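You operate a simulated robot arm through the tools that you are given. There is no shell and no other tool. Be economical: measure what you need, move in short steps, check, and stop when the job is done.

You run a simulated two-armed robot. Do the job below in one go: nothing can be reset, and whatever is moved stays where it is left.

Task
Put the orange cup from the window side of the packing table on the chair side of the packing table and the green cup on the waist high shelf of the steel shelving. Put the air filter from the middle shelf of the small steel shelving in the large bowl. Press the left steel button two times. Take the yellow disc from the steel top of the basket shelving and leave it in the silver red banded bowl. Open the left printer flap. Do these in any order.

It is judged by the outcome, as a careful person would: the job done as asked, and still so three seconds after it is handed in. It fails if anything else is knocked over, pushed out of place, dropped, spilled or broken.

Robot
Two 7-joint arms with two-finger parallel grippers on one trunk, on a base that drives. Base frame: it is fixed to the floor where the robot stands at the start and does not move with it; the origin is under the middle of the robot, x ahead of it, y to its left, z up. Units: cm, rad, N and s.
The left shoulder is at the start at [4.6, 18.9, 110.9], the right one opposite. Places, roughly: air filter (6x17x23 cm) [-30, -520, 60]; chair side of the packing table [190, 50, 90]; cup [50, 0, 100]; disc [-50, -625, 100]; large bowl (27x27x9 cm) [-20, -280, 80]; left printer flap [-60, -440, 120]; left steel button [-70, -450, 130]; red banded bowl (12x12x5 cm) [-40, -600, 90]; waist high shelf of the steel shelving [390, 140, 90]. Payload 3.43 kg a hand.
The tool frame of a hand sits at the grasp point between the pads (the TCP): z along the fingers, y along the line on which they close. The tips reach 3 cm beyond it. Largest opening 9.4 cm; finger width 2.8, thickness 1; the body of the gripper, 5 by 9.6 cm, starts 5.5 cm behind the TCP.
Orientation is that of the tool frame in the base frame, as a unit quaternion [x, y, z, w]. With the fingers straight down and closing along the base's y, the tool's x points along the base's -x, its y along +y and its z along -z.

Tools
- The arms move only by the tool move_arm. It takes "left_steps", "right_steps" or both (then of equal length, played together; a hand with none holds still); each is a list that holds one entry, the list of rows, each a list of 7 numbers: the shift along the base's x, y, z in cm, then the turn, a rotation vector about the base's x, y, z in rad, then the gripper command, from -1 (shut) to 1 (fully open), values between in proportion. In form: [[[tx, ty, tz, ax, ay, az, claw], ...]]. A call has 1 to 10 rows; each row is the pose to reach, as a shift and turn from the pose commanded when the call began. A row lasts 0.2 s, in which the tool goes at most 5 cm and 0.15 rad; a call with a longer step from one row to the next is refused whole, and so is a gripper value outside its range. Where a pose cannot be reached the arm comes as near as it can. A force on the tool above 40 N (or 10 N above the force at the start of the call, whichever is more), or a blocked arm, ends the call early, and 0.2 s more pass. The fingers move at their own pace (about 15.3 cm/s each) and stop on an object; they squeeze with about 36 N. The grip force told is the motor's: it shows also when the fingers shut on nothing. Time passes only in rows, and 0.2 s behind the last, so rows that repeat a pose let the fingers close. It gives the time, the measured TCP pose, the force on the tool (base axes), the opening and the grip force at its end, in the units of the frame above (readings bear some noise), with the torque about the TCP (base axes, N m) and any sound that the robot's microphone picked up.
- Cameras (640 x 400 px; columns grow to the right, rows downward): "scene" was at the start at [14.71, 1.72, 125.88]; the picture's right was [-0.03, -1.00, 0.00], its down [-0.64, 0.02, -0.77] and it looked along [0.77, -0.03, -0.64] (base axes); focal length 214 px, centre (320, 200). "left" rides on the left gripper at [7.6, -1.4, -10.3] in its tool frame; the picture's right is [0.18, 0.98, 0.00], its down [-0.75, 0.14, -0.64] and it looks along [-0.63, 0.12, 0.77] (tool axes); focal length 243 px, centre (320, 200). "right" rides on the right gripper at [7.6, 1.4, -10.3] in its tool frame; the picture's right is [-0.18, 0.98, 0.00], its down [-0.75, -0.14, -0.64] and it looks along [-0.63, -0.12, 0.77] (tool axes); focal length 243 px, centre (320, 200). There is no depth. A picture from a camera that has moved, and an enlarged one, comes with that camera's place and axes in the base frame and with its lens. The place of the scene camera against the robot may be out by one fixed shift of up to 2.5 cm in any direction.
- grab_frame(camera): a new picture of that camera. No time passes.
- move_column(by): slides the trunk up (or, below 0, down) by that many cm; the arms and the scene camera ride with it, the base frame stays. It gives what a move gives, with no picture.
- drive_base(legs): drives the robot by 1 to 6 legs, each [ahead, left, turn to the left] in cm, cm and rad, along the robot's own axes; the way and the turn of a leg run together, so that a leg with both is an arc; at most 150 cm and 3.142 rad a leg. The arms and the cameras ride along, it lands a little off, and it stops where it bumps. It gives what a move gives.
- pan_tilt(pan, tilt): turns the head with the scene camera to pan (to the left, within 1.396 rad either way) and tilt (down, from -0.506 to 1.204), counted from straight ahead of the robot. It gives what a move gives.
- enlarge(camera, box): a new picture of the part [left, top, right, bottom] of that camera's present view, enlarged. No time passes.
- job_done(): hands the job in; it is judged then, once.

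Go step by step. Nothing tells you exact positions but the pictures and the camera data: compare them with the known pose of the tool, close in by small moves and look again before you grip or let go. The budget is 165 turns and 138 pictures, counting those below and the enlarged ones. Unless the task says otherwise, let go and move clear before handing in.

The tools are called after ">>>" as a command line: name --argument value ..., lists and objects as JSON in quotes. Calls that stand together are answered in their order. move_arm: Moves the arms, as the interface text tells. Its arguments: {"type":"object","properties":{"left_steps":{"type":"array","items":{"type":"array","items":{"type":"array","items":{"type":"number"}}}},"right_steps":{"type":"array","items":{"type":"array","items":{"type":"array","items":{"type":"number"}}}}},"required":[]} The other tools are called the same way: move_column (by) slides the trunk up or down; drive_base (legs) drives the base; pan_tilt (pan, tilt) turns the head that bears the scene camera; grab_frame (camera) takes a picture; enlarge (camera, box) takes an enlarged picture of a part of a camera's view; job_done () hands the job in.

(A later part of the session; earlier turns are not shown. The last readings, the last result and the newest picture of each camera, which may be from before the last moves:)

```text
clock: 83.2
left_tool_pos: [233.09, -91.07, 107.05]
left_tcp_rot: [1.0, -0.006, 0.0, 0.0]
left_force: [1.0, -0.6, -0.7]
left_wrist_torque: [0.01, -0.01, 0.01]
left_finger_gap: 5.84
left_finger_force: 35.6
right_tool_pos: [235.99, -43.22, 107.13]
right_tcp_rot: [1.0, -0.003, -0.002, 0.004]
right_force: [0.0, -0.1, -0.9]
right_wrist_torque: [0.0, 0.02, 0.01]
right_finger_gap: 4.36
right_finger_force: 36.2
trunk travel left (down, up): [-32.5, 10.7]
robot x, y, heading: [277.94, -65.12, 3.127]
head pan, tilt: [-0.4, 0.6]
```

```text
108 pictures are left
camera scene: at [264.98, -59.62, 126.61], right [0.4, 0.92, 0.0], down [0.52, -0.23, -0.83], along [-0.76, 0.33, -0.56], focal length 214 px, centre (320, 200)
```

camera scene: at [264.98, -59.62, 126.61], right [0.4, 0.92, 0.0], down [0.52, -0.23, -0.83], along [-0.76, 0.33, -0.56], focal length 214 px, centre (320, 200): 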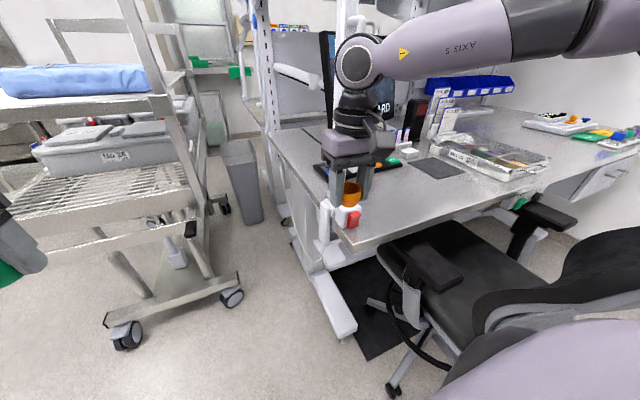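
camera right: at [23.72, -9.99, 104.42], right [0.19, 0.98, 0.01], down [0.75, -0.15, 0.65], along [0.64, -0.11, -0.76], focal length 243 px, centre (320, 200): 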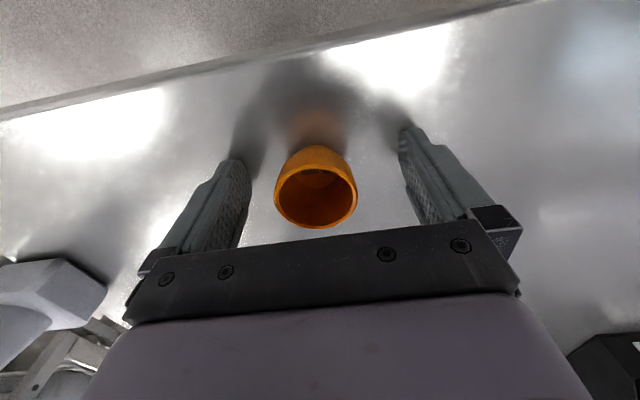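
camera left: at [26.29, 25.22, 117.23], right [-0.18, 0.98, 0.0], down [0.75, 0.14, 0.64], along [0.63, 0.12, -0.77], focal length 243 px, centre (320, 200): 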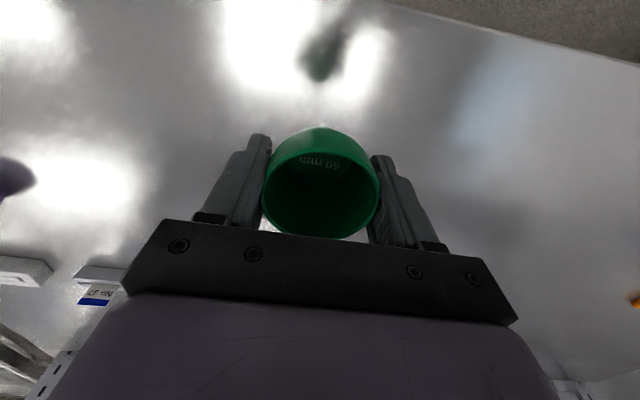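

The strip of table at about [226, -22] beside the post is free. I edge the base toward it: 15 cm to the right, then 7 cm ahead.

>>> drive_base --legs '[[0, -15, 0], [7, 0, 0]]'

>>> grab_frame --camera "scene"

>>> grab_frame --camera "right"

```text
clock: 85.2
left_tool_pos: [226.18, -75.83, 107.05]
left_tcp_rot: [1.0, -0.007, 0.001, 0.0]
left_force: [-0.5, 0.1, -0.5]
left_wrist_torque: [0.0, 0.0, 0.0]
left_finger_gap: 5.86
left_finger_force: 35.8
right_tool_pos: [229.24, -28.06, 107.01]
right_tcp_rot: [1.0, -0.005, -0.002, 0.003]
right_force: [-0.7, -0.8, -0.1]
right_wrist_torque: [0.01, 0.0, 0.0]
right_finger_gap: 4.34
right_finger_force: 37.1
trunk travel left (down, up): [-32.5, 10.7]
robot x, y, heading: [271.54, -49.66, 3.128]
head pan, tilt: [-0.4, 0.6]
```

```text
107 pictures are left
camera scene: at [258.15, -44.55, 126.6], right [0.4, 0.92, 0.0], down [0.52, -0.23, -0.82], along [-0.75, 0.33, -0.57], focal length 214 px, centre (320, 200)
```

scene: 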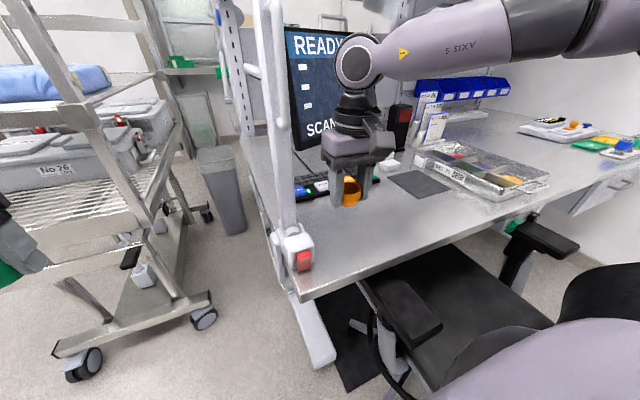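

```text
106 pictures are left
camera right: at [236.75, -29.52, 117.48], right [-0.19, -0.98, 0.01], down [-0.75, 0.15, 0.64], along [-0.63, 0.12, -0.77], focal length 243 px, centre (320, 200)
```

right: 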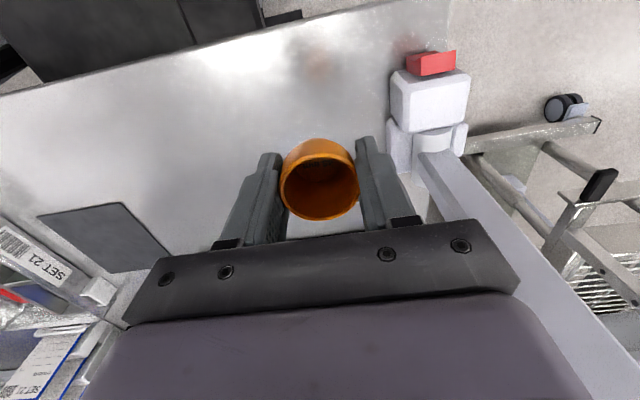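

The orange cup hangs over clear table. I shift 6 cm away from the post and lower to just above the surface.

>>> move_arm --right_steps '[[[0, 3, 0, 0, 0, 0, -0.8], [-1, 6, -1, 0, 0, 0, -0.8], [-1, 6, -5, 0, 0, 0, -0.8], [-1, 6, -8, 0, 0, 0, -0.8], [-1, 6, -10, 0, 0, 0, -0.8], [-1, 6, -10, 0, 0, 0, -0.8]]]'

>>> grab_frame --camera "right"

```text
clock: 86.6
left_tool_pos: [226.34, -75.84, 106.99]
left_tcp_rot: [1.0, -0.007, 0.0, 0.0]
left_force: [0.1, 0.0, 0.0]
left_wrist_torque: [0.0, 0.01, 0.01]
left_finger_gap: 5.85
left_finger_force: 36.3
right_tool_pos: [228.09, -21.99, 97.02]
right_tcp_rot: [1.0, -0.005, -0.002, 0.002]
right_force: [-0.8, -0.3, -1.2]
right_wrist_torque: [-0.02, -0.02, -0.02]
right_finger_gap: 4.34
right_finger_force: 36.0
trunk travel left (down, up): [-32.5, 10.7]
robot x, y, heading: [271.39, -50.01, 3.125]
head pan, tilt: [-0.4, 0.6]
```

```text
105 pictures are left
camera right: at [235.68, -23.49, 107.4], right [-0.19, -0.98, 0.01], down [-0.75, 0.15, 0.64], along [-0.63, 0.12, -0.77], focal length 243 px, centre (320, 200)
```

right: 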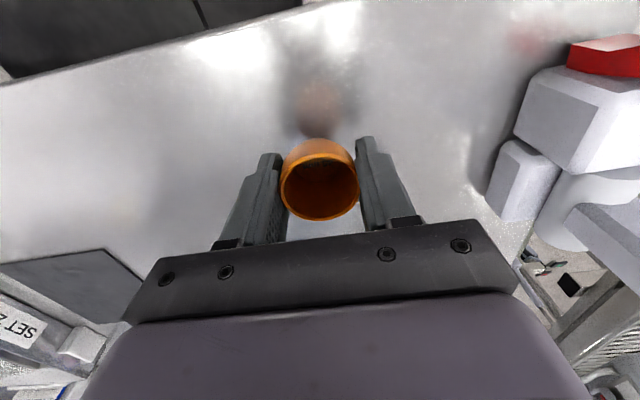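

I lower it the last few cm gently.

>>> move_arm --right_steps '[[[0, 0, -1, 0, 0, 0, -0.8], [0, 0, -1.8, 0, 0, 0, -0.8], [0, 0, -2.3, 0, 0, 0, -0.8], [0, 0, -2.3, 0, 0, 0, -0.8]]]'

>>> grab_frame --camera "right"

```text
clock: 87.6
left_tool_pos: [226.31, -75.86, 107.03]
left_tcp_rot: [1.0, -0.007, 0.0, 0.0]
left_force: [0.0, -0.9, -0.4]
left_wrist_torque: [0.06, -0.01, -0.01]
left_finger_gap: 5.85
left_finger_force: 36.7
right_tool_pos: [228.26, -21.98, 94.95]
right_tcp_rot: [1.0, -0.005, -0.003, 0.003]
right_force: [0.6, 0.2, -0.6]
right_wrist_torque: [0.01, 0.01, 0.03]
right_finger_gap: 4.34
right_finger_force: 36.0
trunk travel left (down, up): [-32.5, 10.7]
robot x, y, heading: [271.12, -49.67, 3.128]
head pan, tilt: [-0.4, 0.6]
```

```text
104 pictures are left
camera right: at [235.8, -23.51, 105.21], right [-0.19, -0.98, 0.01], down [-0.75, 0.15, 0.64], along [-0.63, 0.12, -0.77], focal length 243 px, centre (320, 200)
```

right: 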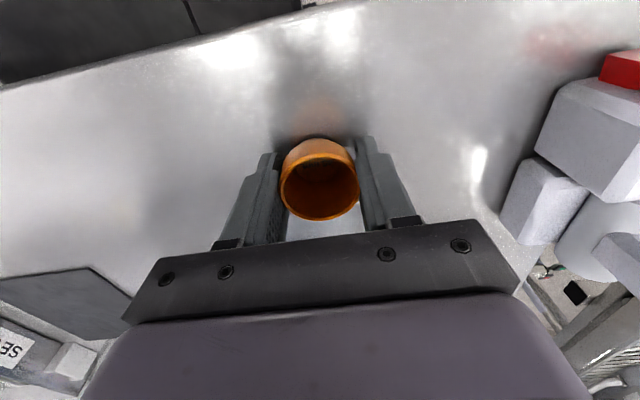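

Nearly touching; I go on in small steps until I feel contact.

>>> move_arm --right_steps '[[[0, 0, -0.4, 0, 0, 0, -0.8], [0, 0, -0.7, 0, 0, 0, -0.8], [0, 0, -0.7, 0, 0, 0, -0.8]]]'

```text
clock: 88.4
left_tool_pos: [226.4, -75.84, 107.21]
left_tcp_rot: [1.0, -0.008, -0.001, -0.001]
left_force: [0.2, -0.4, -0.3]
left_wrist_torque: [0.01, -0.03, 0.01]
left_finger_gap: 5.85
left_finger_force: 36.1
right_tool_pos: [228.35, -22.18, 94.42]
right_tcp_rot: [1.0, -0.005, -0.006, 0.004]
right_force: [-0.1, 6.1, 28.1]
right_wrist_torque: [-0.09, -0.02, 0.0]
right_finger_gap: 4.38
right_finger_force: 36.4
trunk travel left (down, up): [-32.5, 10.7]
robot x, y, heading: [271.44, -49.84, 3.128]
head pan, tilt: [-0.4, 0.6]
```

Contact felt. I ease off slightly, open, and rise.

>>> move_arm --right_steps '[[[0, 0, 0.2, 0, 0, 0, -0.8], [0, 0, 0.2, 0, 0, 0, -0.2], [0, 0, 0.2, 0, 0, 0, 0.4], [0, 0, 0.2, 0, 0, 0, 1], [0, 0, 0.2, 0, 0, 0, 1], [0, 0, 3, 0, 0, 0, 1], [0, 0, 7, 0, 0, 0, 1], [0, 0, 11, 0, 0, 0, 1], [0, 0, 14, 0, 0, 0, 1]]]'

>>> grab_frame --camera "scene"

```text
clock: 90.4
left_tool_pos: [226.25, -75.9, 107.06]
left_tcp_rot: [1.0, -0.007, 0.0, -0.001]
left_force: [0.5, 0.4, 0.2]
left_wrist_torque: [0.0, -0.03, -0.01]
left_finger_gap: 5.87
left_finger_force: 36.1
right_tool_pos: [228.4, -22.09, 108.06]
right_tcp_rot: [1.0, -0.005, -0.001, 0.004]
right_force: [0.3, 0.2, -1.1]
right_wrist_torque: [0.01, 0.0, -0.01]
right_finger_gap: 9.4
right_finger_force: 0.1
trunk travel left (down, up): [-32.5, 10.7]
robot x, y, heading: [271.37, -50.13, 3.127]
head pan, tilt: [-0.4, 0.6]
```

```text
103 pictures are left
camera scene: at [258.25, -44.56, 126.61], right [0.4, 0.92, 0.0], down [0.52, -0.23, -0.83], along [-0.76, 0.33, -0.56], focal length 214 px, centre (320, 200)
```

scene: 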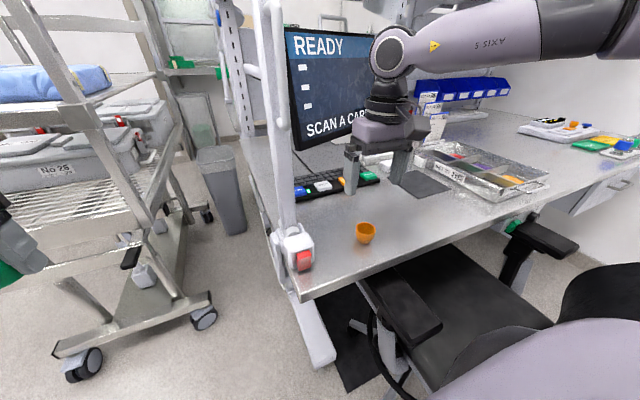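

The orange cup stands on the chair side. I back straight out, turn toward the steel shelving and look at it.

>>> drive_base --legs '[[-70, 0, 0], [0, 0, -1.57]]'

>>> pan_tilt --pan -0.15 --tilt 0.25

>>> grab_frame --camera "scene"

```text
clock: 98.1
left_tool_pos: [315.06, -6.15, 107.11]
left_tcp_rot: [0.707, -0.707, -0.001, 0.0]
left_force: [-1.1, 0.4, -0.5]
left_wrist_torque: [0.01, -0.01, -0.02]
left_finger_gap: 5.86
left_finger_force: 35.5
right_tool_pos: [368.72, -7.52, 108.06]
right_tcp_rot: [0.709, -0.705, -0.004, 0.001]
right_force: [0.2, -0.7, 0.7]
right_wrist_torque: [0.0, -0.02, 0.01]
right_finger_gap: 9.39
right_finger_force: 0.1
trunk travel left (down, up): [-32.5, 10.7]
robot x, y, heading: [341.77, -51.04, 1.574]
head pan, tilt: [-0.4, 0.6]
```

```text
clock: 98.9
left_tool_pos: [315.02, -6.18, 107.1]
left_tcp_rot: [0.708, -0.706, 0.0, 0.0]
left_force: [0.2, -0.2, -0.6]
left_wrist_torque: [0.0, 0.02, -0.04]
left_finger_gap: 5.85
left_finger_force: 36.3
right_tool_pos: [368.78, -7.49, 108.02]
right_tcp_rot: [0.709, -0.706, -0.003, 0.001]
right_force: [-0.3, 0.1, 0.2]
right_wrist_torque: [-0.04, 0.02, 0.01]
right_finger_gap: 9.39
right_finger_force: 0.0
trunk travel left (down, up): [-32.5, 10.7]
robot x, y, heading: [341.91, -50.79, 1.573]
head pan, tilt: [-0.15, 0.25]
```

```text
102 pictures are left
camera scene: at [343.97, -34.01, 129.83], right [0.99, -0.15, 0.0], down [-0.04, -0.24, -0.97], along [0.14, 0.96, -0.25], focal length 214 px, centre (320, 200)
```

scene: 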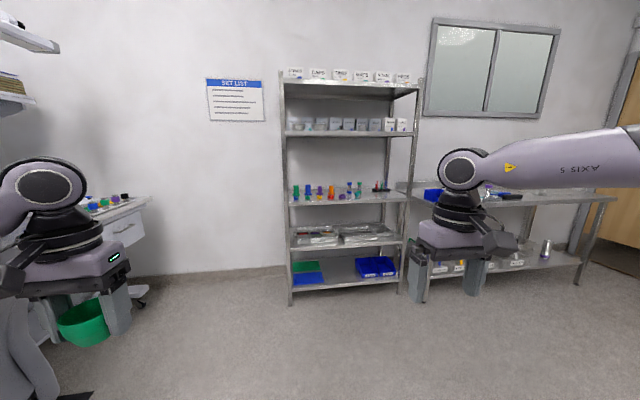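

The waist-high shelf is at about z 86 with some 50 cm clearance above it, front edge near y 122. I drive nearer and look at what's free on it.

>>> drive_base --legs '[[90, -65, 0]]'

>>> pan_tilt --pan 0.25 --tilt 0.4

>>> grab_frame --camera "scene"

```text
clock: 104.5
left_tool_pos: [379.68, 82.82, 107.06]
left_tcp_rot: [0.709, -0.705, 0.0, -0.001]
left_force: [1.1, -0.1, -0.5]
left_wrist_torque: [0.02, 0.0, -0.02]
left_finger_gap: 5.84
left_finger_force: 35.7
right_tool_pos: [433.48, 81.79, 108.0]
right_tcp_rot: [0.711, -0.703, -0.002, 0.002]
right_force: [-0.1, -0.1, -0.7]
right_wrist_torque: [0.0, 0.01, -0.01]
right_finger_gap: 9.4
right_finger_force: 0.1
trunk travel left (down, up): [-32.5, 10.7]
robot x, y, heading: [406.74, 38.11, 1.579]
head pan, tilt: [-0.15, 0.25]
```

```text
clock: 105.4
left_tool_pos: [379.79, 82.83, 106.97]
left_tcp_rot: [0.71, -0.705, 0.0, 0.0]
left_force: [-0.4, 0.2, -0.5]
left_wrist_torque: [0.01, 0.0, 0.02]
left_finger_gap: 5.88
left_finger_force: 35.9
right_tool_pos: [433.42, 81.69, 107.93]
right_tcp_rot: [0.711, -0.703, -0.005, 0.002]
right_force: [0.7, -0.2, -0.4]
right_wrist_torque: [0.01, -0.01, -0.02]
right_finger_gap: 9.39
right_finger_force: 0.1
trunk travel left (down, up): [-32.5, 10.7]
robot x, y, heading: [406.7, 38.41, 1.576]
head pan, tilt: [0.25, 0.4]
```

```text
101 pictures are left
camera scene: at [405.03, 54.78, 128.44], right [0.97, 0.25, 0.0], down [0.1, -0.38, -0.92], along [-0.23, 0.89, -0.39], focal length 214 px, centre (320, 200)
```

scene: 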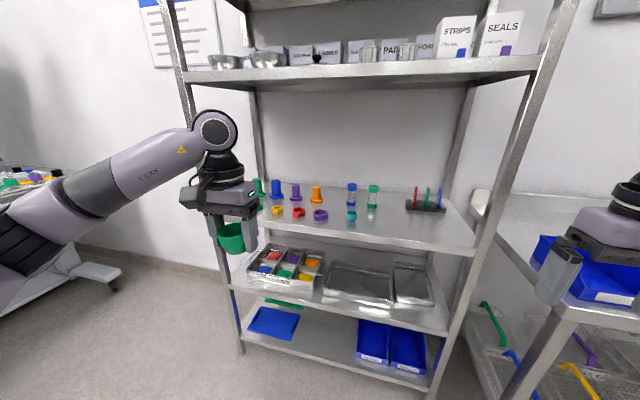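

Free space is at about [410, 131] at the front right part of the shelf. I lower the left hand to clear the shelf above, raise the right one clear of the counter, and approach at a slight angle.

>>> move_arm --left_steps '[[[0, 0, -4, 0, 0, 0, -0.6], [0, 0, -8, 0, 0, 0, -0.6], [0, 0, -10, 0, 0, 0, -0.6]]]' --right_steps '[[[0, 0, 5, 0, 0, 0, 0], [0, 0, 10, 0, 0, 0, 0], [0, 0, 14, 0, 0, 0, 0]]]'

>>> drive_base --legs '[[0, 0, -0.3], [30, 0, 0]]'

>>> grab_frame --camera "scene"

>>> grab_frame --camera "left"

```text
clock: 106.2
left_tool_pos: [379.66, 82.87, 97.07]
left_tcp_rot: [0.709, -0.705, 0.0, -0.001]
left_force: [0.1, 0.0, -0.5]
left_wrist_torque: [-0.01, -0.02, 0.01]
left_finger_gap: 5.87
left_finger_force: 36.0
right_tool_pos: [433.27, 81.81, 121.81]
right_tcp_rot: [0.711, -0.703, -0.004, 0.002]
right_force: [0.0, -0.2, 0.7]
right_wrist_torque: [-0.01, 0.0, 0.01]
right_finger_gap: 4.68
right_finger_force: 0.0
trunk travel left (down, up): [-32.5, 10.7]
robot x, y, heading: [406.2, 38.44, 1.58]
head pan, tilt: [0.25, 0.4]
```

```text
clock: 109.2
left_tool_pos: [402.78, 117.67, 96.95]
left_tcp_rot: [-0.595, 0.804, 0.001, 0.0]
left_force: [0.1, 0.5, -0.7]
left_wrist_torque: [-0.01, 0.0, 0.01]
left_finger_gap: 5.86
left_finger_force: 36.0
right_tool_pos: [453.7, 100.58, 121.89]
right_tcp_rot: [-0.598, 0.802, 0.004, -0.001]
right_force: [0.9, 0.1, -0.3]
right_wrist_torque: [-0.02, 0.0, 0.01]
right_finger_gap: 4.72
right_finger_force: 0.0
trunk travel left (down, up): [-32.5, 10.7]
robot x, y, heading: [415.26, 67.17, 1.276]
head pan, tilt: [0.25, 0.4]
```

```text
100 pictures are left
camera scene: at [418.2, 83.62, 128.43], right [1.0, -0.05, 0.0], down [-0.02, -0.39, -0.92], along [0.04, 0.92, -0.39], focal length 214 px, centre (320, 200)
```

scene: 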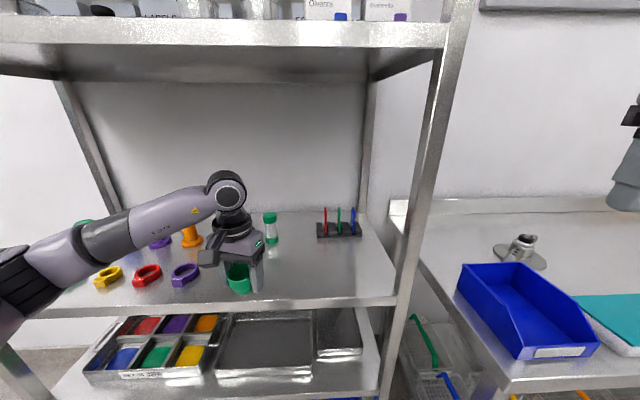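

```text
99 pictures are left
camera left: at [401.91, 109.98, 107.17], right [-0.99, 0.11, 0.0], down [0.08, 0.76, 0.64], along [0.07, 0.64, -0.77], focal length 243 px, centre (320, 200)
```

left: 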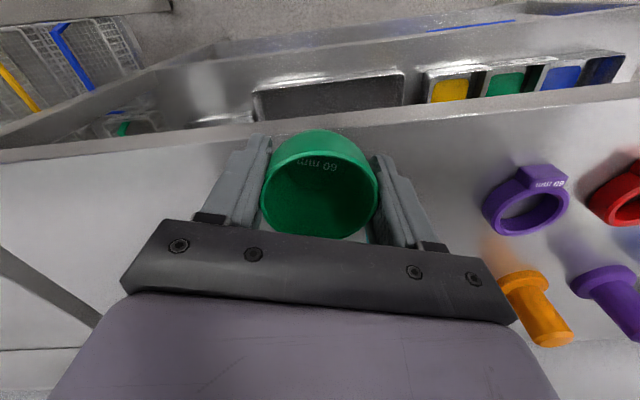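

The cup is at the shelf front. I drive 11 cm further, with the hand passing under the upper shelf, and look for the small cyan ring.

>>> drive_base --legs '[[11, -3, 0]]'

>>> grab_frame --camera "scene"

>>> grab_frame --camera "left"

```text
clock: 110.4
left_tool_pos: [408.69, 127.08, 97.0]
left_tcp_rot: [-0.596, 0.803, 0.0, 0.0]
left_force: [1.0, 0.4, -0.3]
left_wrist_torque: [-0.02, 0.01, -0.01]
left_finger_gap: 5.86
left_finger_force: 36.0
right_tool_pos: [459.74, 110.17, 121.79]
right_tcp_rot: [-0.598, 0.802, 0.005, -0.001]
right_force: [-0.2, -0.4, -0.7]
right_wrist_torque: [-0.06, 0.01, 0.03]
right_finger_gap: 4.72
right_finger_force: 0.1
trunk travel left (down, up): [-32.5, 10.7]
robot x, y, heading: [421.02, 76.79, 1.276]
head pan, tilt: [0.25, 0.4]
```

```text
98 pictures are left
camera scene: at [424.25, 93.17, 128.42], right [1.0, -0.05, 0.0], down [-0.02, -0.39, -0.92], along [0.04, 0.92, -0.39], focal length 214 px, centre (320, 200)
```

scene: 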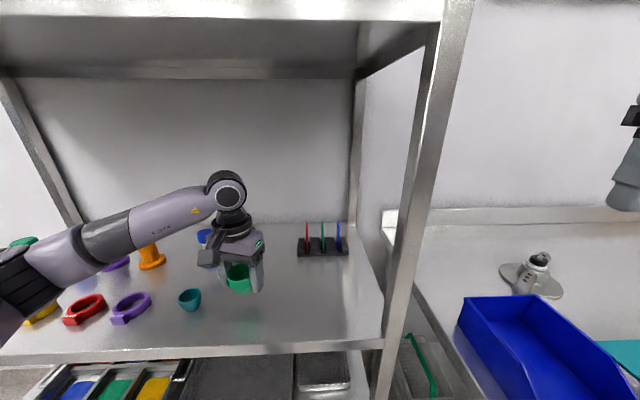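

```text
97 pictures are left
camera left: at [407.94, 119.52, 107.17], right [-0.99, 0.11, 0.0], down [0.08, 0.76, 0.64], along [0.07, 0.64, -0.77], focal length 243 px, centre (320, 200)
```

left: 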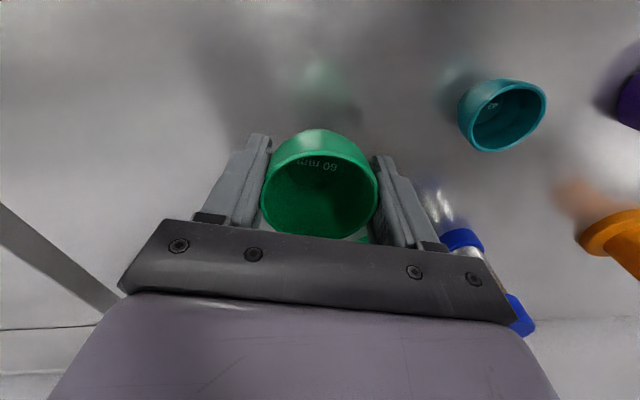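

The teal cup and bottles lie to the left, the spot under the hand is free. I shift slightly right, and lower toward the shelf.

>>> move_arm --left_steps '[[[3, 1, -1, 0, 0, 0, -0.6], [3, 1, -3, 0, 0, 0, -0.6], [3, 1, -5, 0, 0, 0, -0.6], [3, 1, -6, 0, 0, 0, -0.6], [3, 1, -6, 0, 0, 0, -0.6]]]'

>>> grab_frame --camera "left"

```text
clock: 111.3
left_tool_pos: [411.83, 128.21, 93.01]
left_tcp_rot: [-0.595, 0.804, 0.004, 0.01]
left_force: [-1.2, -8.7, 17.7]
left_wrist_torque: [-0.33, 0.43, 0.23]
left_finger_gap: 5.86
left_finger_force: 35.9
right_tool_pos: [459.75, 110.08, 122.0]
right_tcp_rot: [-0.598, 0.802, 0.004, -0.001]
right_force: [-0.3, -0.1, -0.1]
right_wrist_torque: [0.04, 0.01, 0.01]
right_finger_gap: 4.71
right_finger_force: 0.1
trunk travel left (down, up): [-32.5, 10.7]
robot x, y, heading: [421.44, 76.45, 1.275]
head pan, tilt: [0.25, 0.4]
stopped in row 4 (left hand): the force on the tool passed its limit (the readings are from after the stop); the commanded pose is now the measured one
```

```text
96 pictures are left
camera left: at [410.89, 120.4, 103.05], right [-0.99, 0.11, -0.01], down [0.08, 0.75, 0.66], along [0.08, 0.65, -0.76], focal length 243 px, centre (320, 200)
```

left: 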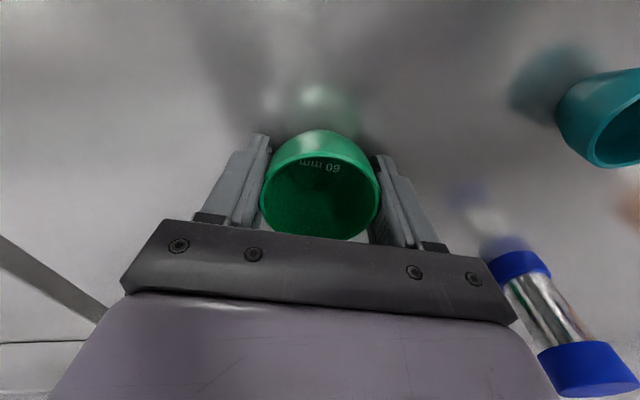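

The arm met resistance at z 93 while the cup still seems about 1–2 cm above the shelf. I look at what the arm is touching.

>>> pan_tilt --pan 0.7 --tilt 0.6

>>> grab_frame --camera "scene"

```text
clock: 112.2
left_tool_pos: [411.81, 128.11, 93.02]
left_tcp_rot: [-0.596, 0.803, 0.005, 0.011]
left_force: [-0.3, -4.4, 29.3]
left_wrist_torque: [-0.3, 0.84, -0.04]
left_finger_gap: 5.85
left_finger_force: 36.2
right_tool_pos: [459.74, 109.9, 122.13]
right_tcp_rot: [-0.598, 0.801, 0.006, 0.0]
right_force: [-0.7, -0.1, 0.8]
right_wrist_torque: [-0.01, -0.02, -0.02]
right_finger_gap: 4.71
right_finger_force: 0.1
trunk travel left (down, up): [-32.5, 10.7]
robot x, y, heading: [421.19, 76.7, 1.277]
head pan, tilt: [0.7, 0.6]
```

```text
95 pictures are left
camera scene: at [420.36, 91.68, 126.68], right [0.92, 0.39, 0.0], down [0.22, -0.52, -0.83], along [-0.33, 0.76, -0.56], focal length 214 px, centre (320, 200)
```

scene: 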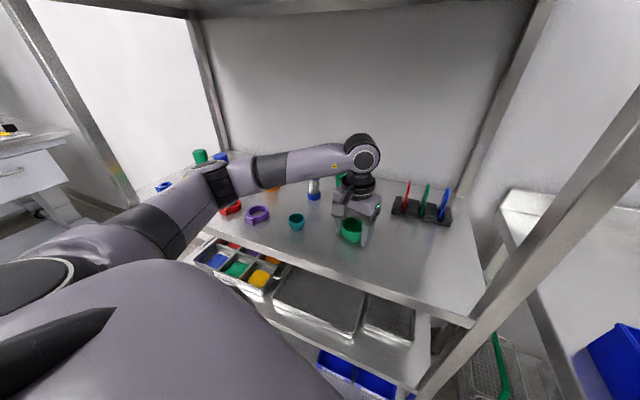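

The contact is at the tool: re-triangulating the shelf edge from both cameras gives shelf z ≈ 90, so the cup is standing on it. I ease off, open and rise 7 cm.

>>> move_arm --left_steps '[[[0, 0, 0.2, 0, 0, 0, -0.6], [0, 0, 0.2, 0, 0, 0, 0], [0, 0, 0.2, 0, 0, 0, 0.5], [0, 0, 0.2, 0, 0, 0, 1], [0, 0, 0.3, 0, 0, 0, 1], [0, 0, 2, 0, 0, 0, 1], [0, 0, 5, 0, 0, 0, 1], [0, 0, 7.5, 0, 0, 0, 1], [0, 0, 7.5, 0, 0, 0, 1]]]'

>>> grab_frame --camera "left"

```text
clock: 114.2
left_tool_pos: [411.67, 128.31, 100.26]
left_tcp_rot: [-0.595, 0.803, 0.003, 0.007]
left_force: [0.6, -0.3, 0.0]
left_wrist_torque: [-0.01, -0.01, -0.02]
left_finger_gap: 9.38
left_finger_force: 0.0
right_tool_pos: [459.68, 110.07, 121.95]
right_tcp_rot: [-0.597, 0.802, 0.004, 0.0]
right_force: [0.5, 0.9, 0.3]
right_wrist_torque: [0.0, 0.01, 0.01]
right_finger_gap: 4.7
right_finger_force: 0.0
trunk travel left (down, up): [-32.5, 10.7]
robot x, y, heading: [421.33, 76.53, 1.272]
head pan, tilt: [0.7, 0.6]
```

```text
94 pictures are left
camera left: at [410.82, 120.52, 110.19], right [-0.99, 0.11, -0.01], down [0.08, 0.75, 0.65], along [0.08, 0.65, -0.76], focal length 243 px, centre (320, 200)
```

left: 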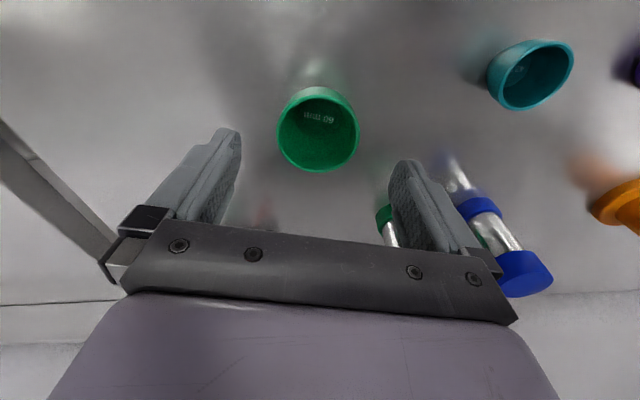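

The green cup stands on the shelf. I back out the way I came, then drive diagonally across the open floor toward the machine wall.

>>> drive_base --legs '[[-11, 3, 0], [-40, 0, 0], [0, 0, 2.81], [140, 0, 0], [140, 0, 0]]'

>>> pan_tilt --pan 0 --tilt 0.25

>>> grab_frame --camera "scene"

```text
clock: 137.3
left_tool_pos: [245.3, -255.81, 100.15]
left_tcp_rot: [0.878, 0.479, -0.008, 0.001]
left_force: [0.0, -0.1, 0.0]
left_wrist_torque: [-0.06, 0.02, 0.03]
left_finger_gap: 9.38
left_finger_force: 0.0
right_tool_pos: [204.24, -225.25, 121.85]
right_tcp_rot: [0.877, 0.48, 0.0, 0.004]
right_force: [-0.1, -0.1, 0.0]
right_wrist_torque: [-0.01, -0.04, -0.02]
right_finger_gap: 4.72
right_finger_force: 0.1
trunk travel left (down, up): [-32.5, 10.7]
robot x, y, heading: [250.35, -203.45, -2.145]
head pan, tilt: [0.7, 0.6]
```

```text
clock: 138.3
left_tool_pos: [245.35, -255.78, 100.14]
left_tcp_rot: [0.878, 0.479, -0.009, 0.001]
left_force: [0.1, 0.4, -0.2]
left_wrist_torque: [0.0, 0.02, 0.01]
left_finger_gap: 9.4
left_finger_force: 0.0
right_tool_pos: [204.22, -225.25, 122.01]
right_tcp_rot: [0.876, 0.481, 0.0, 0.005]
right_force: [-0.3, 0.0, 0.5]
right_wrist_torque: [0.01, 0.0, 0.03]
right_finger_gap: 4.71
right_finger_force: 0.1
trunk travel left (down, up): [-32.5, 10.7]
robot x, y, heading: [250.2, -203.46, -2.144]
head pan, tilt: [0.0, 0.25]
```

```text
93 pictures are left
camera scene: at [243.02, -214.53, 129.83], right [-0.84, 0.54, 0.0], down [0.13, 0.21, -0.97], along [-0.52, -0.82, -0.25], focal length 214 px, centre (320, 200)
```

scene: 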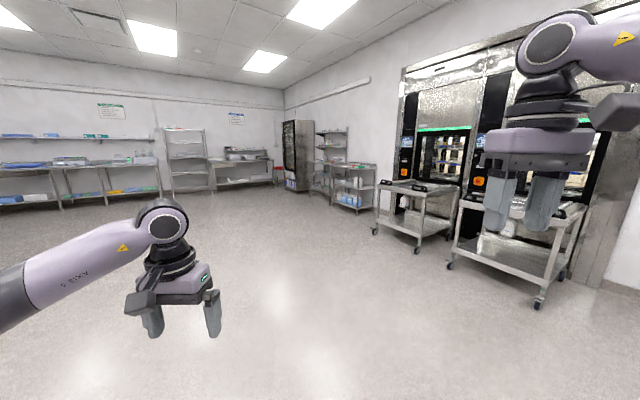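

The way is clear: two steel carts, then small shelving, along the right wall. I drive on toward [75, -430], then face the wall.

>>> drive_base --legs '[[0, 0, -0.1], [140, 0, 0], [135, 0, 0], [0, 0, -0.9]]'

>>> grab_frame --camera "scene"

```text
clock: 154.4
left_tool_pos: [28.42, -435.92, 100.05]
left_tcp_rot: [1.0, -0.02, -0.008, -0.002]
left_force: [0.5, 0.7, 0.2]
left_wrist_torque: [0.01, 0.02, 0.01]
left_finger_gap: 9.4
left_finger_force: 0.0
right_tool_pos: [33.9, -384.87, 122.04]
right_tcp_rot: [1.0, -0.018, -0.002, 0.005]
right_force: [-0.2, 1.1, 0.3]
right_wrist_torque: [-0.03, 0.02, 0.02]
right_finger_gap: 4.7
right_finger_force: 0.1
trunk travel left (down, up): [-32.5, 10.7]
robot x, y, heading: [75.85, -413.7, 3.098]
head pan, tilt: [0.0, 0.25]
```

```text
92 pictures are left
camera scene: at [61.81, -411.35, 129.84], right [0.04, 1.0, 0.0], down [0.25, -0.01, -0.97], along [-0.97, 0.04, -0.25], focal length 214 px, centre (320, 200)
```

scene: 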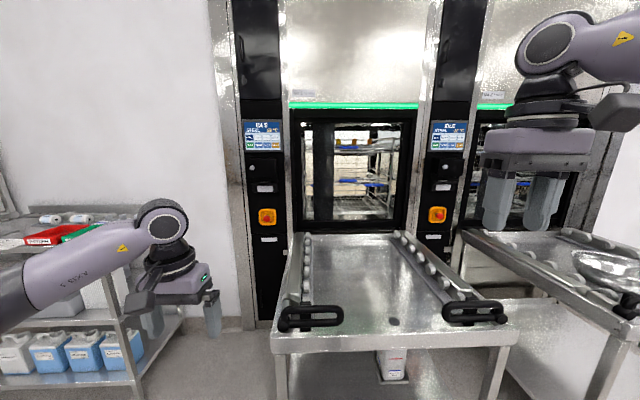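

I face two washer doors with black control columns. I enlarge the columns to find the steel buttons and printer flaps.

>>> enlarge --camera "scene" --box '[225, 100, 325, 270]'

>>> enlarge --camera "scene" --box '[405, 100, 505, 270]'

```text
2.35 times, centred on (275, 185) of scene
camera zoom: at [61.81, -411.35, 129.84], right [0.04, 1.0, 0.0], down [0.25, -0.01, -0.97], along [-0.97, 0.04, -0.25], focal length 505 px, centre (426, 235)
```

zoom: 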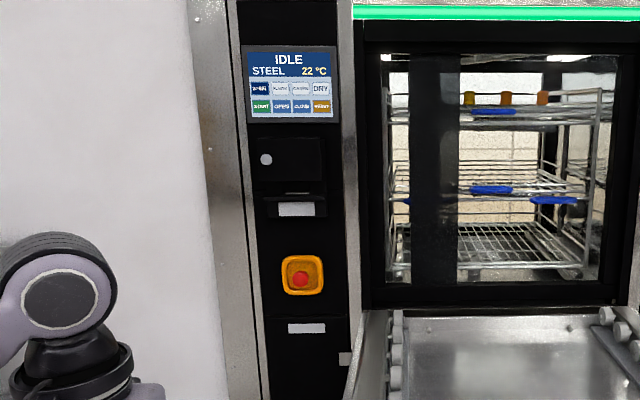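

```text
2.35 times, centred on (455, 185) of scene
camera zoom: at [61.81, -411.35, 129.84], right [0.04, 1.0, 0.0], down [0.25, -0.01, -0.97], along [-0.97, 0.04, -0.25], focal length 505 px, centre (2, 235)
```

zoom: 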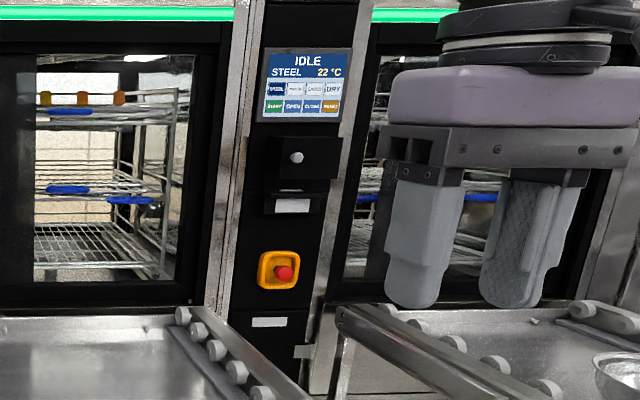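

The "STEEL" key is on the left touch screen (≈[-70,-447,133]); the flap with a knob is below it (≈[-70,-447,117]). I'll use the right arm pointing forward; first I turn the right hand level and close it while still clear of things.

>>> move_arm --right_steps '[[[-3, 0, 0, 0, 0.15, 0, -1], [-6, 0, 0, 0, 0.3, 0, -1], [-9, 0, 0, 0, 0.45, 0, -1], [-12, 0, 0, 0, 0.6, 0, -1], [-15, -1, 0, 0, 0.75, 0, -1], [-18, -2, 0, 0, 0.9, 0, -1], [-20, -3, 0, 0, 1.05, 0, -1], [-22, -4, 0, 0, 1.2, 0, -1], [-24, -5, 0, 0, 1.35, 0, -1], [-26, -6, 0, 0, 1.5, 0, -1]]]'

>>> grab_frame --camera "right"

```text
clock: 156.7
left_tool_pos: [28.33, -435.8, 100.09]
left_tcp_rot: [1.0, -0.02, -0.008, -0.001]
left_force: [-0.1, 0.4, 0.1]
left_wrist_torque: [0.0, 0.01, 0.0]
left_finger_gap: 9.4
left_finger_force: 0.0
right_tool_pos: [7.91, -390.86, 121.62]
right_tcp_rot: [0.73, -0.012, -0.683, 0.016]
right_force: [0.3, -0.6, -0.6]
right_wrist_torque: [0.01, 0.02, -0.01]
right_finger_gap: 0.0
right_finger_force: 33.0
trunk travel left (down, up): [-32.5, 10.7]
robot x, y, heading: [76.12, -413.36, 3.1]
head pan, tilt: [0.0, 0.25]
```

```text
89 pictures are left
camera right: at [18.57, -392.61, 115.03], right [-0.01, -0.97, 0.22], down [0.59, 0.18, 0.79], along [-0.81, 0.14, 0.57], focal length 243 px, centre (320, 200)
```

right: 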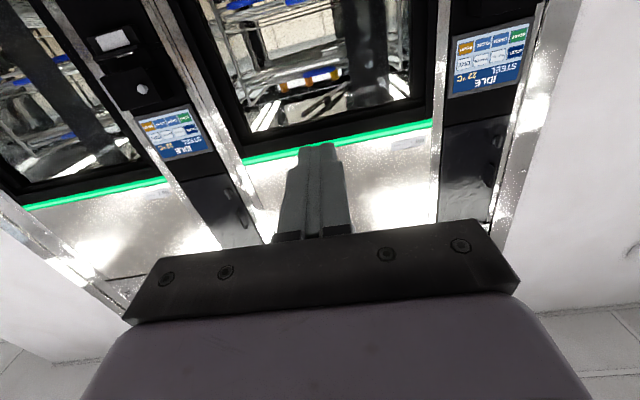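

The right hand is level and its camera shows both screens (upside-down). I raise the left hand clear, strafe left in front of the left column and come nearer.

>>> move_arm --left_steps '[[[0, 0, 5, 0, 0, 0, 0], [2, 0, 10, 0, 0, 0, 0], [3, 0, 15, 0, 0, 0, 0], [5, 0, 20, 0, 0, 0, 0], [5, 0, 25, 0, 0, 0, 0]]]'

>>> drive_base --legs '[[0, 43, 0.04], [40, 0, 0]]'

>>> grab_frame --camera "right"

>>> pan_tilt --pan 0 --tilt 0.6

>>> grab_frame --camera "scene"

```text
refused: row 2 steps farther than a row can; nothing moved
```

```text
clock: 161.3
left_tool_pos: [-11.48, -480.56, 100.07]
left_tcp_rot: [1.0, 0.003, -0.009, -0.003]
left_force: [0.4, -0.1, -0.4]
left_wrist_torque: [0.01, -0.02, -0.03]
left_finger_gap: 9.41
left_finger_force: 0.0
right_tool_pos: [-34.05, -436.51, 121.73]
right_tcp_rot: [0.73, 0.006, -0.683, 0.031]
right_force: [-0.2, 0.5, 0.9]
right_wrist_torque: [0.05, 0.0, 0.02]
right_finger_gap: 0.0
right_finger_force: 33.3
trunk travel left (down, up): [-32.5, 10.7]
robot x, y, heading: [35.01, -456.23, -3.137]
head pan, tilt: [0.0, 0.25]
```

```text
88 pictures are left
camera right: at [-23.31, -437.68, 115.07], right [0.04, -0.97, 0.22], down [0.58, 0.2, 0.79], along [-0.81, 0.1, 0.57], focal length 243 px, centre (320, 200)
```

right: 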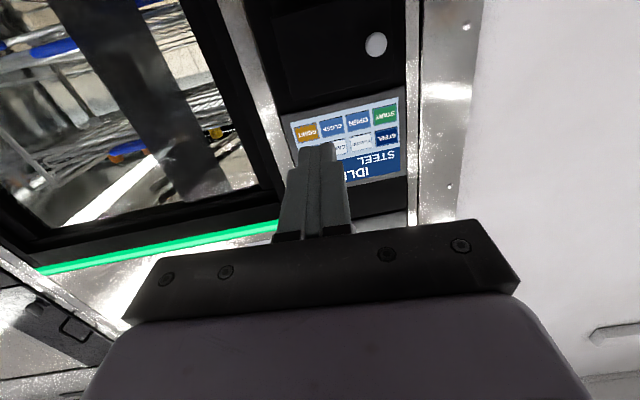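

```text
clock: 162.2
left_tool_pos: [-11.56, -480.41, 100.2]
left_tcp_rot: [1.0, 0.003, -0.008, -0.002]
left_force: [-0.8, -0.2, 0.0]
left_wrist_torque: [0.04, 0.03, 0.01]
left_finger_gap: 9.43
left_finger_force: 0.1
right_tool_pos: [-34.05, -436.48, 121.76]
right_tcp_rot: [0.73, 0.006, -0.683, 0.03]
right_force: [0.0, 0.0, 0.3]
right_wrist_torque: [-0.02, 0.02, -0.02]
right_finger_gap: 0.0
right_finger_force: 33.4
trunk travel left (down, up): [-32.5, 10.7]
robot x, y, heading: [35.2, -456.26, -3.133]
head pan, tilt: [0.0, 0.6]
```

```text
87 pictures are left
camera scene: at [21.31, -454.43, 126.62], right [-0.01, 1.0, 0.0], down [0.56, 0.0, -0.83], along [-0.83, -0.01, -0.56], focal length 214 px, centre (320, 200)
```

scene: 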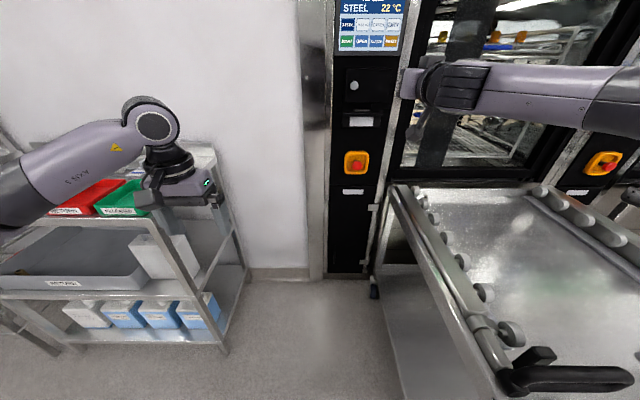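

I raise the left hand away from the shelving top and then position the base so the right hand faces the STEEL key (~[-69, -448, 135.5]).

>>> move_arm --left_steps '[[[0, 0, 4, 0, 0, 0, 0], [0, 0, 8, 0, 0, 0, 0], [0, 0, 12, 0, 0, 0, 0], [0, 0, 16, 0, 0, 0, 0], [0, 0, 20, 0, 0, 0, 0]]]' --right_steps '[[[0, 0, 3, 0.01, 0.02, -0.01, -1], [0, 0, 6, 0.02, 0.04, -0.03, -1], [0, 0, 9, 0.034, 0.066, -0.05, -1], [0, 0, 12, 0.034, 0.066, -0.05, -1], [0, 0, 13.8, 0.034, 0.066, -0.05, -1]]]'

>>> drive_base --legs '[[0, 8, -0.008], [20, 0, 0]]'

>>> grab_frame --camera "right"

>>> grab_frame --camera "scene"

```text
clock: 163.4
left_tool_pos: [-11.28, -480.53, 120.28]
left_tcp_rot: [1.0, 0.003, -0.008, -0.003]
left_force: [0.3, 1.3, 0.7]
left_wrist_torque: [-0.01, -0.01, -0.01]
left_finger_gap: 4.71
left_finger_force: 0.0
right_tool_pos: [-32.45, -435.26, 130.67]
right_tcp_rot: [0.707, 0.001, -0.707, 0.001]
right_force: [0.4, 0.3, 0.1]
right_wrist_torque: [-0.05, 0.02, 0.01]
right_finger_gap: 0.0
right_finger_force: 33.2
right hand out of reach, approached as far as the arm can: row 2, 3, 4, 5
trunk travel left (down, up): [-32.5, 10.7]
robot x, y, heading: [35.22, -456.07, -3.133]
head pan, tilt: [0.0, 0.6]
```

```text
clock: 165.6
left_tool_pos: [-31.39, -487.91, 120.14]
left_tcp_rot: [1.0, -0.003, -0.008, -0.003]
left_force: [0.3, -0.2, -0.6]
left_wrist_torque: [0.0, -0.05, 0.0]
left_finger_gap: 4.76
left_finger_force: 0.0
right_tool_pos: [-52.25, -442.57, 130.63]
right_tcp_rot: [0.708, -0.003, -0.706, -0.002]
right_force: [-0.2, 0.2, 0.1]
right_wrist_torque: [-0.01, 0.0, -0.02]
right_finger_gap: 0.0
right_finger_force: 33.1
trunk travel left (down, up): [-32.5, 10.7]
robot x, y, heading: [15.59, -463.85, 3.134]
head pan, tilt: [0.0, 0.6]
```

```text
86 pictures are left
camera right: at [-41.88, -444.12, 123.19], right [-0.01, -0.98, 0.18], down [0.64, 0.14, 0.75], along [-0.77, 0.12, 0.63], focal length 243 px, centre (320, 200)
```

right: 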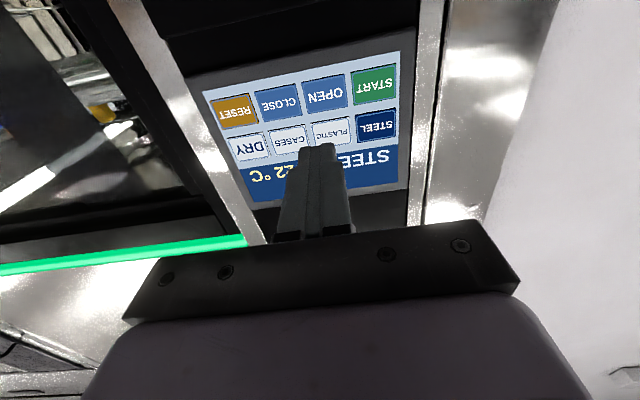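

```text
85 pictures are left
camera scene: at [1.48, -462.27, 126.6], right [0.0, 1.0, 0.0], down [0.57, 0.0, -0.82], along [-0.82, 0.0, -0.57], focal length 214 px, centre (320, 200)
```

scene: 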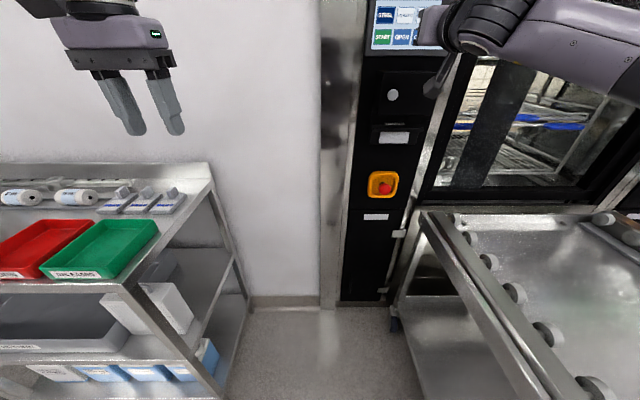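

The keys read STEEL, PLASTIC, CASES, DRY; STEEL is at about [-69, -448.4, 135.5]. I raise the trunk 5 cm and align the hand with it.

>>> move_column --by 5

>>> move_arm --right_steps '[[[-1, -3, 0, 0, 0, 0, -1], [-3, -5.8, 0, 0, 0, 0, -1], [-5, -5.8, 0, 0, 0, 0, -1], [-5, -5.8, 0, 0, 0, 0, -1]]]'

>>> grab_frame --camera "right"

```text
clock: 166.6
left_tool_pos: [-31.38, -487.96, 125.05]
left_tcp_rot: [1.0, -0.002, -0.008, -0.002]
left_force: [0.3, 0.1, 0.0]
left_wrist_torque: [-0.04, -0.01, 0.0]
left_finger_gap: 4.71
left_finger_force: 0.0
right_tool_pos: [-52.09, -442.6, 135.59]
right_tcp_rot: [0.708, -0.003, -0.707, -0.003]
right_force: [0.0, 0.3, 0.7]
right_wrist_torque: [0.05, 0.0, 0.02]
right_finger_gap: 0.01
right_finger_force: 32.9
trunk travel left (down, up): [-37.5, 5.7]
robot x, y, heading: [15.39, -463.68, 3.138]
head pan, tilt: [0.0, 0.6]
```

```text
clock: 167.6
left_tool_pos: [-31.38, -487.87, 125.09]
left_tcp_rot: [1.0, -0.002, -0.009, -0.002]
left_force: [0.4, 0.3, 0.5]
left_wrist_torque: [0.0, -0.01, -0.01]
left_finger_gap: 4.69
left_finger_force: 0.0
right_tool_pos: [-52.24, -442.76, 135.22]
right_tcp_rot: [0.707, -0.002, -0.707, -0.002]
right_force: [0.0, -0.3, 0.4]
right_wrist_torque: [-0.03, -0.01, -0.01]
right_finger_gap: 0.01
right_finger_force: 33.2
right hand out of reach, approached as far as the arm can: row 1, 2, 3, 4
trunk travel left (down, up): [-37.5, 5.7]
robot x, y, heading: [15.24, -464.38, 3.137]
head pan, tilt: [0.0, 0.6]
```

```text
84 pictures are left
camera right: at [-42.07, -444.29, 127.77], right [-0.01, -0.98, 0.18], down [0.64, 0.14, 0.75], along [-0.77, 0.12, 0.63], focal length 243 px, centre (320, 200)
```

right: 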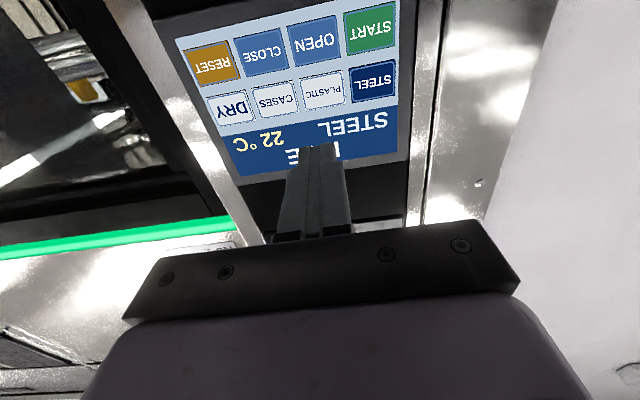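

The arm is at full stretch. I pull the hand back 8 cm and bring the base 15 cm ahead and 5.5 cm left instead.

>>> move_arm --right_steps '[[[4, 0, 0, 0, 0, 0, -1], [8, 0, 0.3, 0, 0, 0, -1], [8, 0, 0.3, 0, 0, 0, -1]]]'

>>> drive_base --legs '[[0, 5.5, 0], [14, 0, 0]]'

>>> grab_frame --camera "right"

>>> grab_frame --camera "scene"

```text
clock: 168.3
left_tool_pos: [-31.4, -487.87, 125.12]
left_tcp_rot: [1.0, -0.003, -0.007, -0.002]
left_force: [0.4, 0.2, -0.2]
left_wrist_torque: [0.01, -0.01, 0.01]
left_finger_gap: 4.66
left_finger_force: 0.0
right_tool_pos: [-44.4, -442.54, 135.29]
right_tcp_rot: [0.708, -0.002, -0.706, -0.001]
right_force: [0.3, 0.4, 0.6]
right_wrist_torque: [0.06, -0.01, -0.04]
right_finger_gap: 0.0
right_finger_force: 33.0
trunk travel left (down, up): [-37.5, 5.7]
robot x, y, heading: [15.33, -464.03, 3.136]
head pan, tilt: [0.0, 0.6]
```

```text
clock: 170.2
left_tool_pos: [-45.48, -493.42, 125.15]
left_tcp_rot: [1.0, -0.003, -0.009, -0.003]
left_force: [-0.9, 0.4, -0.4]
left_wrist_torque: [0.0, -0.04, 0.0]
left_finger_gap: 4.71
left_finger_force: 0.0
right_tool_pos: [-58.33, -448.16, 135.22]
right_tcp_rot: [0.708, -0.003, -0.707, -0.003]
right_force: [0.0, 0.1, -0.3]
right_wrist_torque: [-0.02, 0.02, -0.02]
right_finger_gap: 0.0
right_finger_force: 33.2
trunk travel left (down, up): [-37.5, 5.7]
robot x, y, heading: [1.4, -469.61, 3.138]
head pan, tilt: [0.0, 0.6]
```

```text
83 pictures are left
camera right: at [-48.16, -449.62, 127.87], right [-0.01, -0.98, 0.18], down [0.64, 0.14, 0.75], along [-0.77, 0.12, 0.63], focal length 243 px, centre (320, 200)
```

right: 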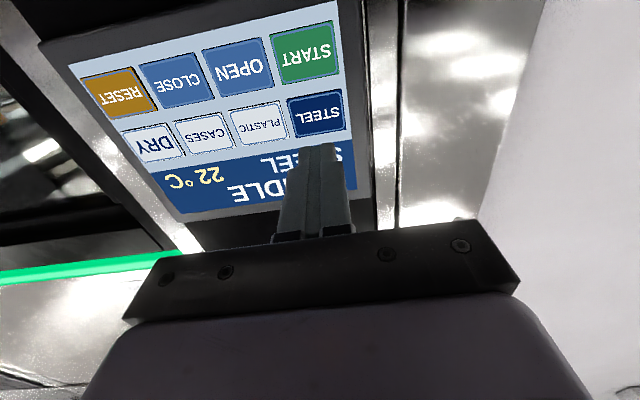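

```text
82 pictures are left
camera scene: at [-12.43, -467.77, 131.6], right [0.0, 1.0, 0.0], down [0.57, 0.0, -0.82], along [-0.82, 0.0, -0.57], focal length 214 px, centre (320, 200)
```

scene: 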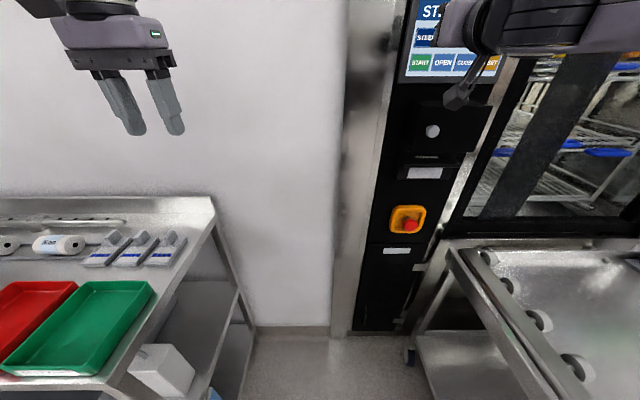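

The key is straight ahead at about [-66.5, -448, 134.7]. I approach to just short of contact.

>>> move_arm --right_steps '[[[-2, 0, -0.5, 0, 0, 0, -1], [-3.5, 0, -0.5, 0, 0, 0, -1], [-4.2, 0, -0.5, 0, 0, 0, -1], [-4.2, 0, -0.5, 0, 0, 0, -1]]]'

>>> grab_frame --camera "right"

```text
clock: 171.2
left_tool_pos: [-45.39, -493.5, 125.14]
left_tcp_rot: [1.0, -0.003, -0.009, -0.002]
left_force: [-0.3, 0.5, 0.0]
left_wrist_torque: [0.04, 0.0, -0.03]
left_finger_gap: 4.69
left_finger_force: 0.0
right_tool_pos: [-62.4, -448.04, 134.64]
right_tcp_rot: [0.707, -0.004, -0.707, -0.003]
right_force: [0.6, 0.0, 0.7]
right_wrist_torque: [-0.02, 0.02, -0.02]
right_finger_gap: 0.03
right_finger_force: 32.7
trunk travel left (down, up): [-37.5, 5.7]
robot x, y, heading: [1.3, -469.44, 3.137]
head pan, tilt: [0.0, 0.6]
```

```text
81 pictures are left
camera right: at [-52.25, -449.59, 127.35], right [-0.01, -0.98, 0.18], down [0.64, 0.14, 0.75], along [-0.77, 0.12, 0.63], focal length 243 px, centre (320, 200)
```

right: 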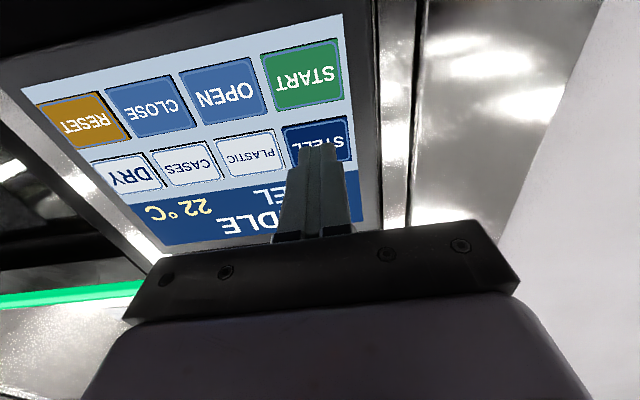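

The fingertips are on line with the STEEL key. I press forward in small steps.

>>> move_arm --right_steps '[[[-0.8, 0, 0, 0, 0, 0, -1], [-1.4, 0, 0, 0, 0, 0, -1], [-1.9, 0, 0, 0, 0, 0, -1], [-2.3, 0, 0, 0, 0, 0, -1]]]'

```text
clock: 172.2
left_tool_pos: [-45.23, -493.39, 125.14]
left_tcp_rot: [1.0, -0.002, -0.008, -0.003]
left_force: [0.8, 0.0, -0.1]
left_wrist_torque: [0.0, -0.03, 0.05]
left_finger_gap: 4.7
left_finger_force: 0.2
right_tool_pos: [-64.63, -447.95, 134.94]
right_tcp_rot: [0.708, -0.002, -0.706, -0.001]
right_force: [8.6, 0.7, -2.8]
right_wrist_torque: [-0.04, -0.08, -0.01]
right_finger_gap: 0.0
right_finger_force: 32.7
trunk travel left (down, up): [-37.5, 5.7]
robot x, y, heading: [1.25, -469.58, 3.133]
head pan, tilt: [0.0, 0.6]
heard: click
```

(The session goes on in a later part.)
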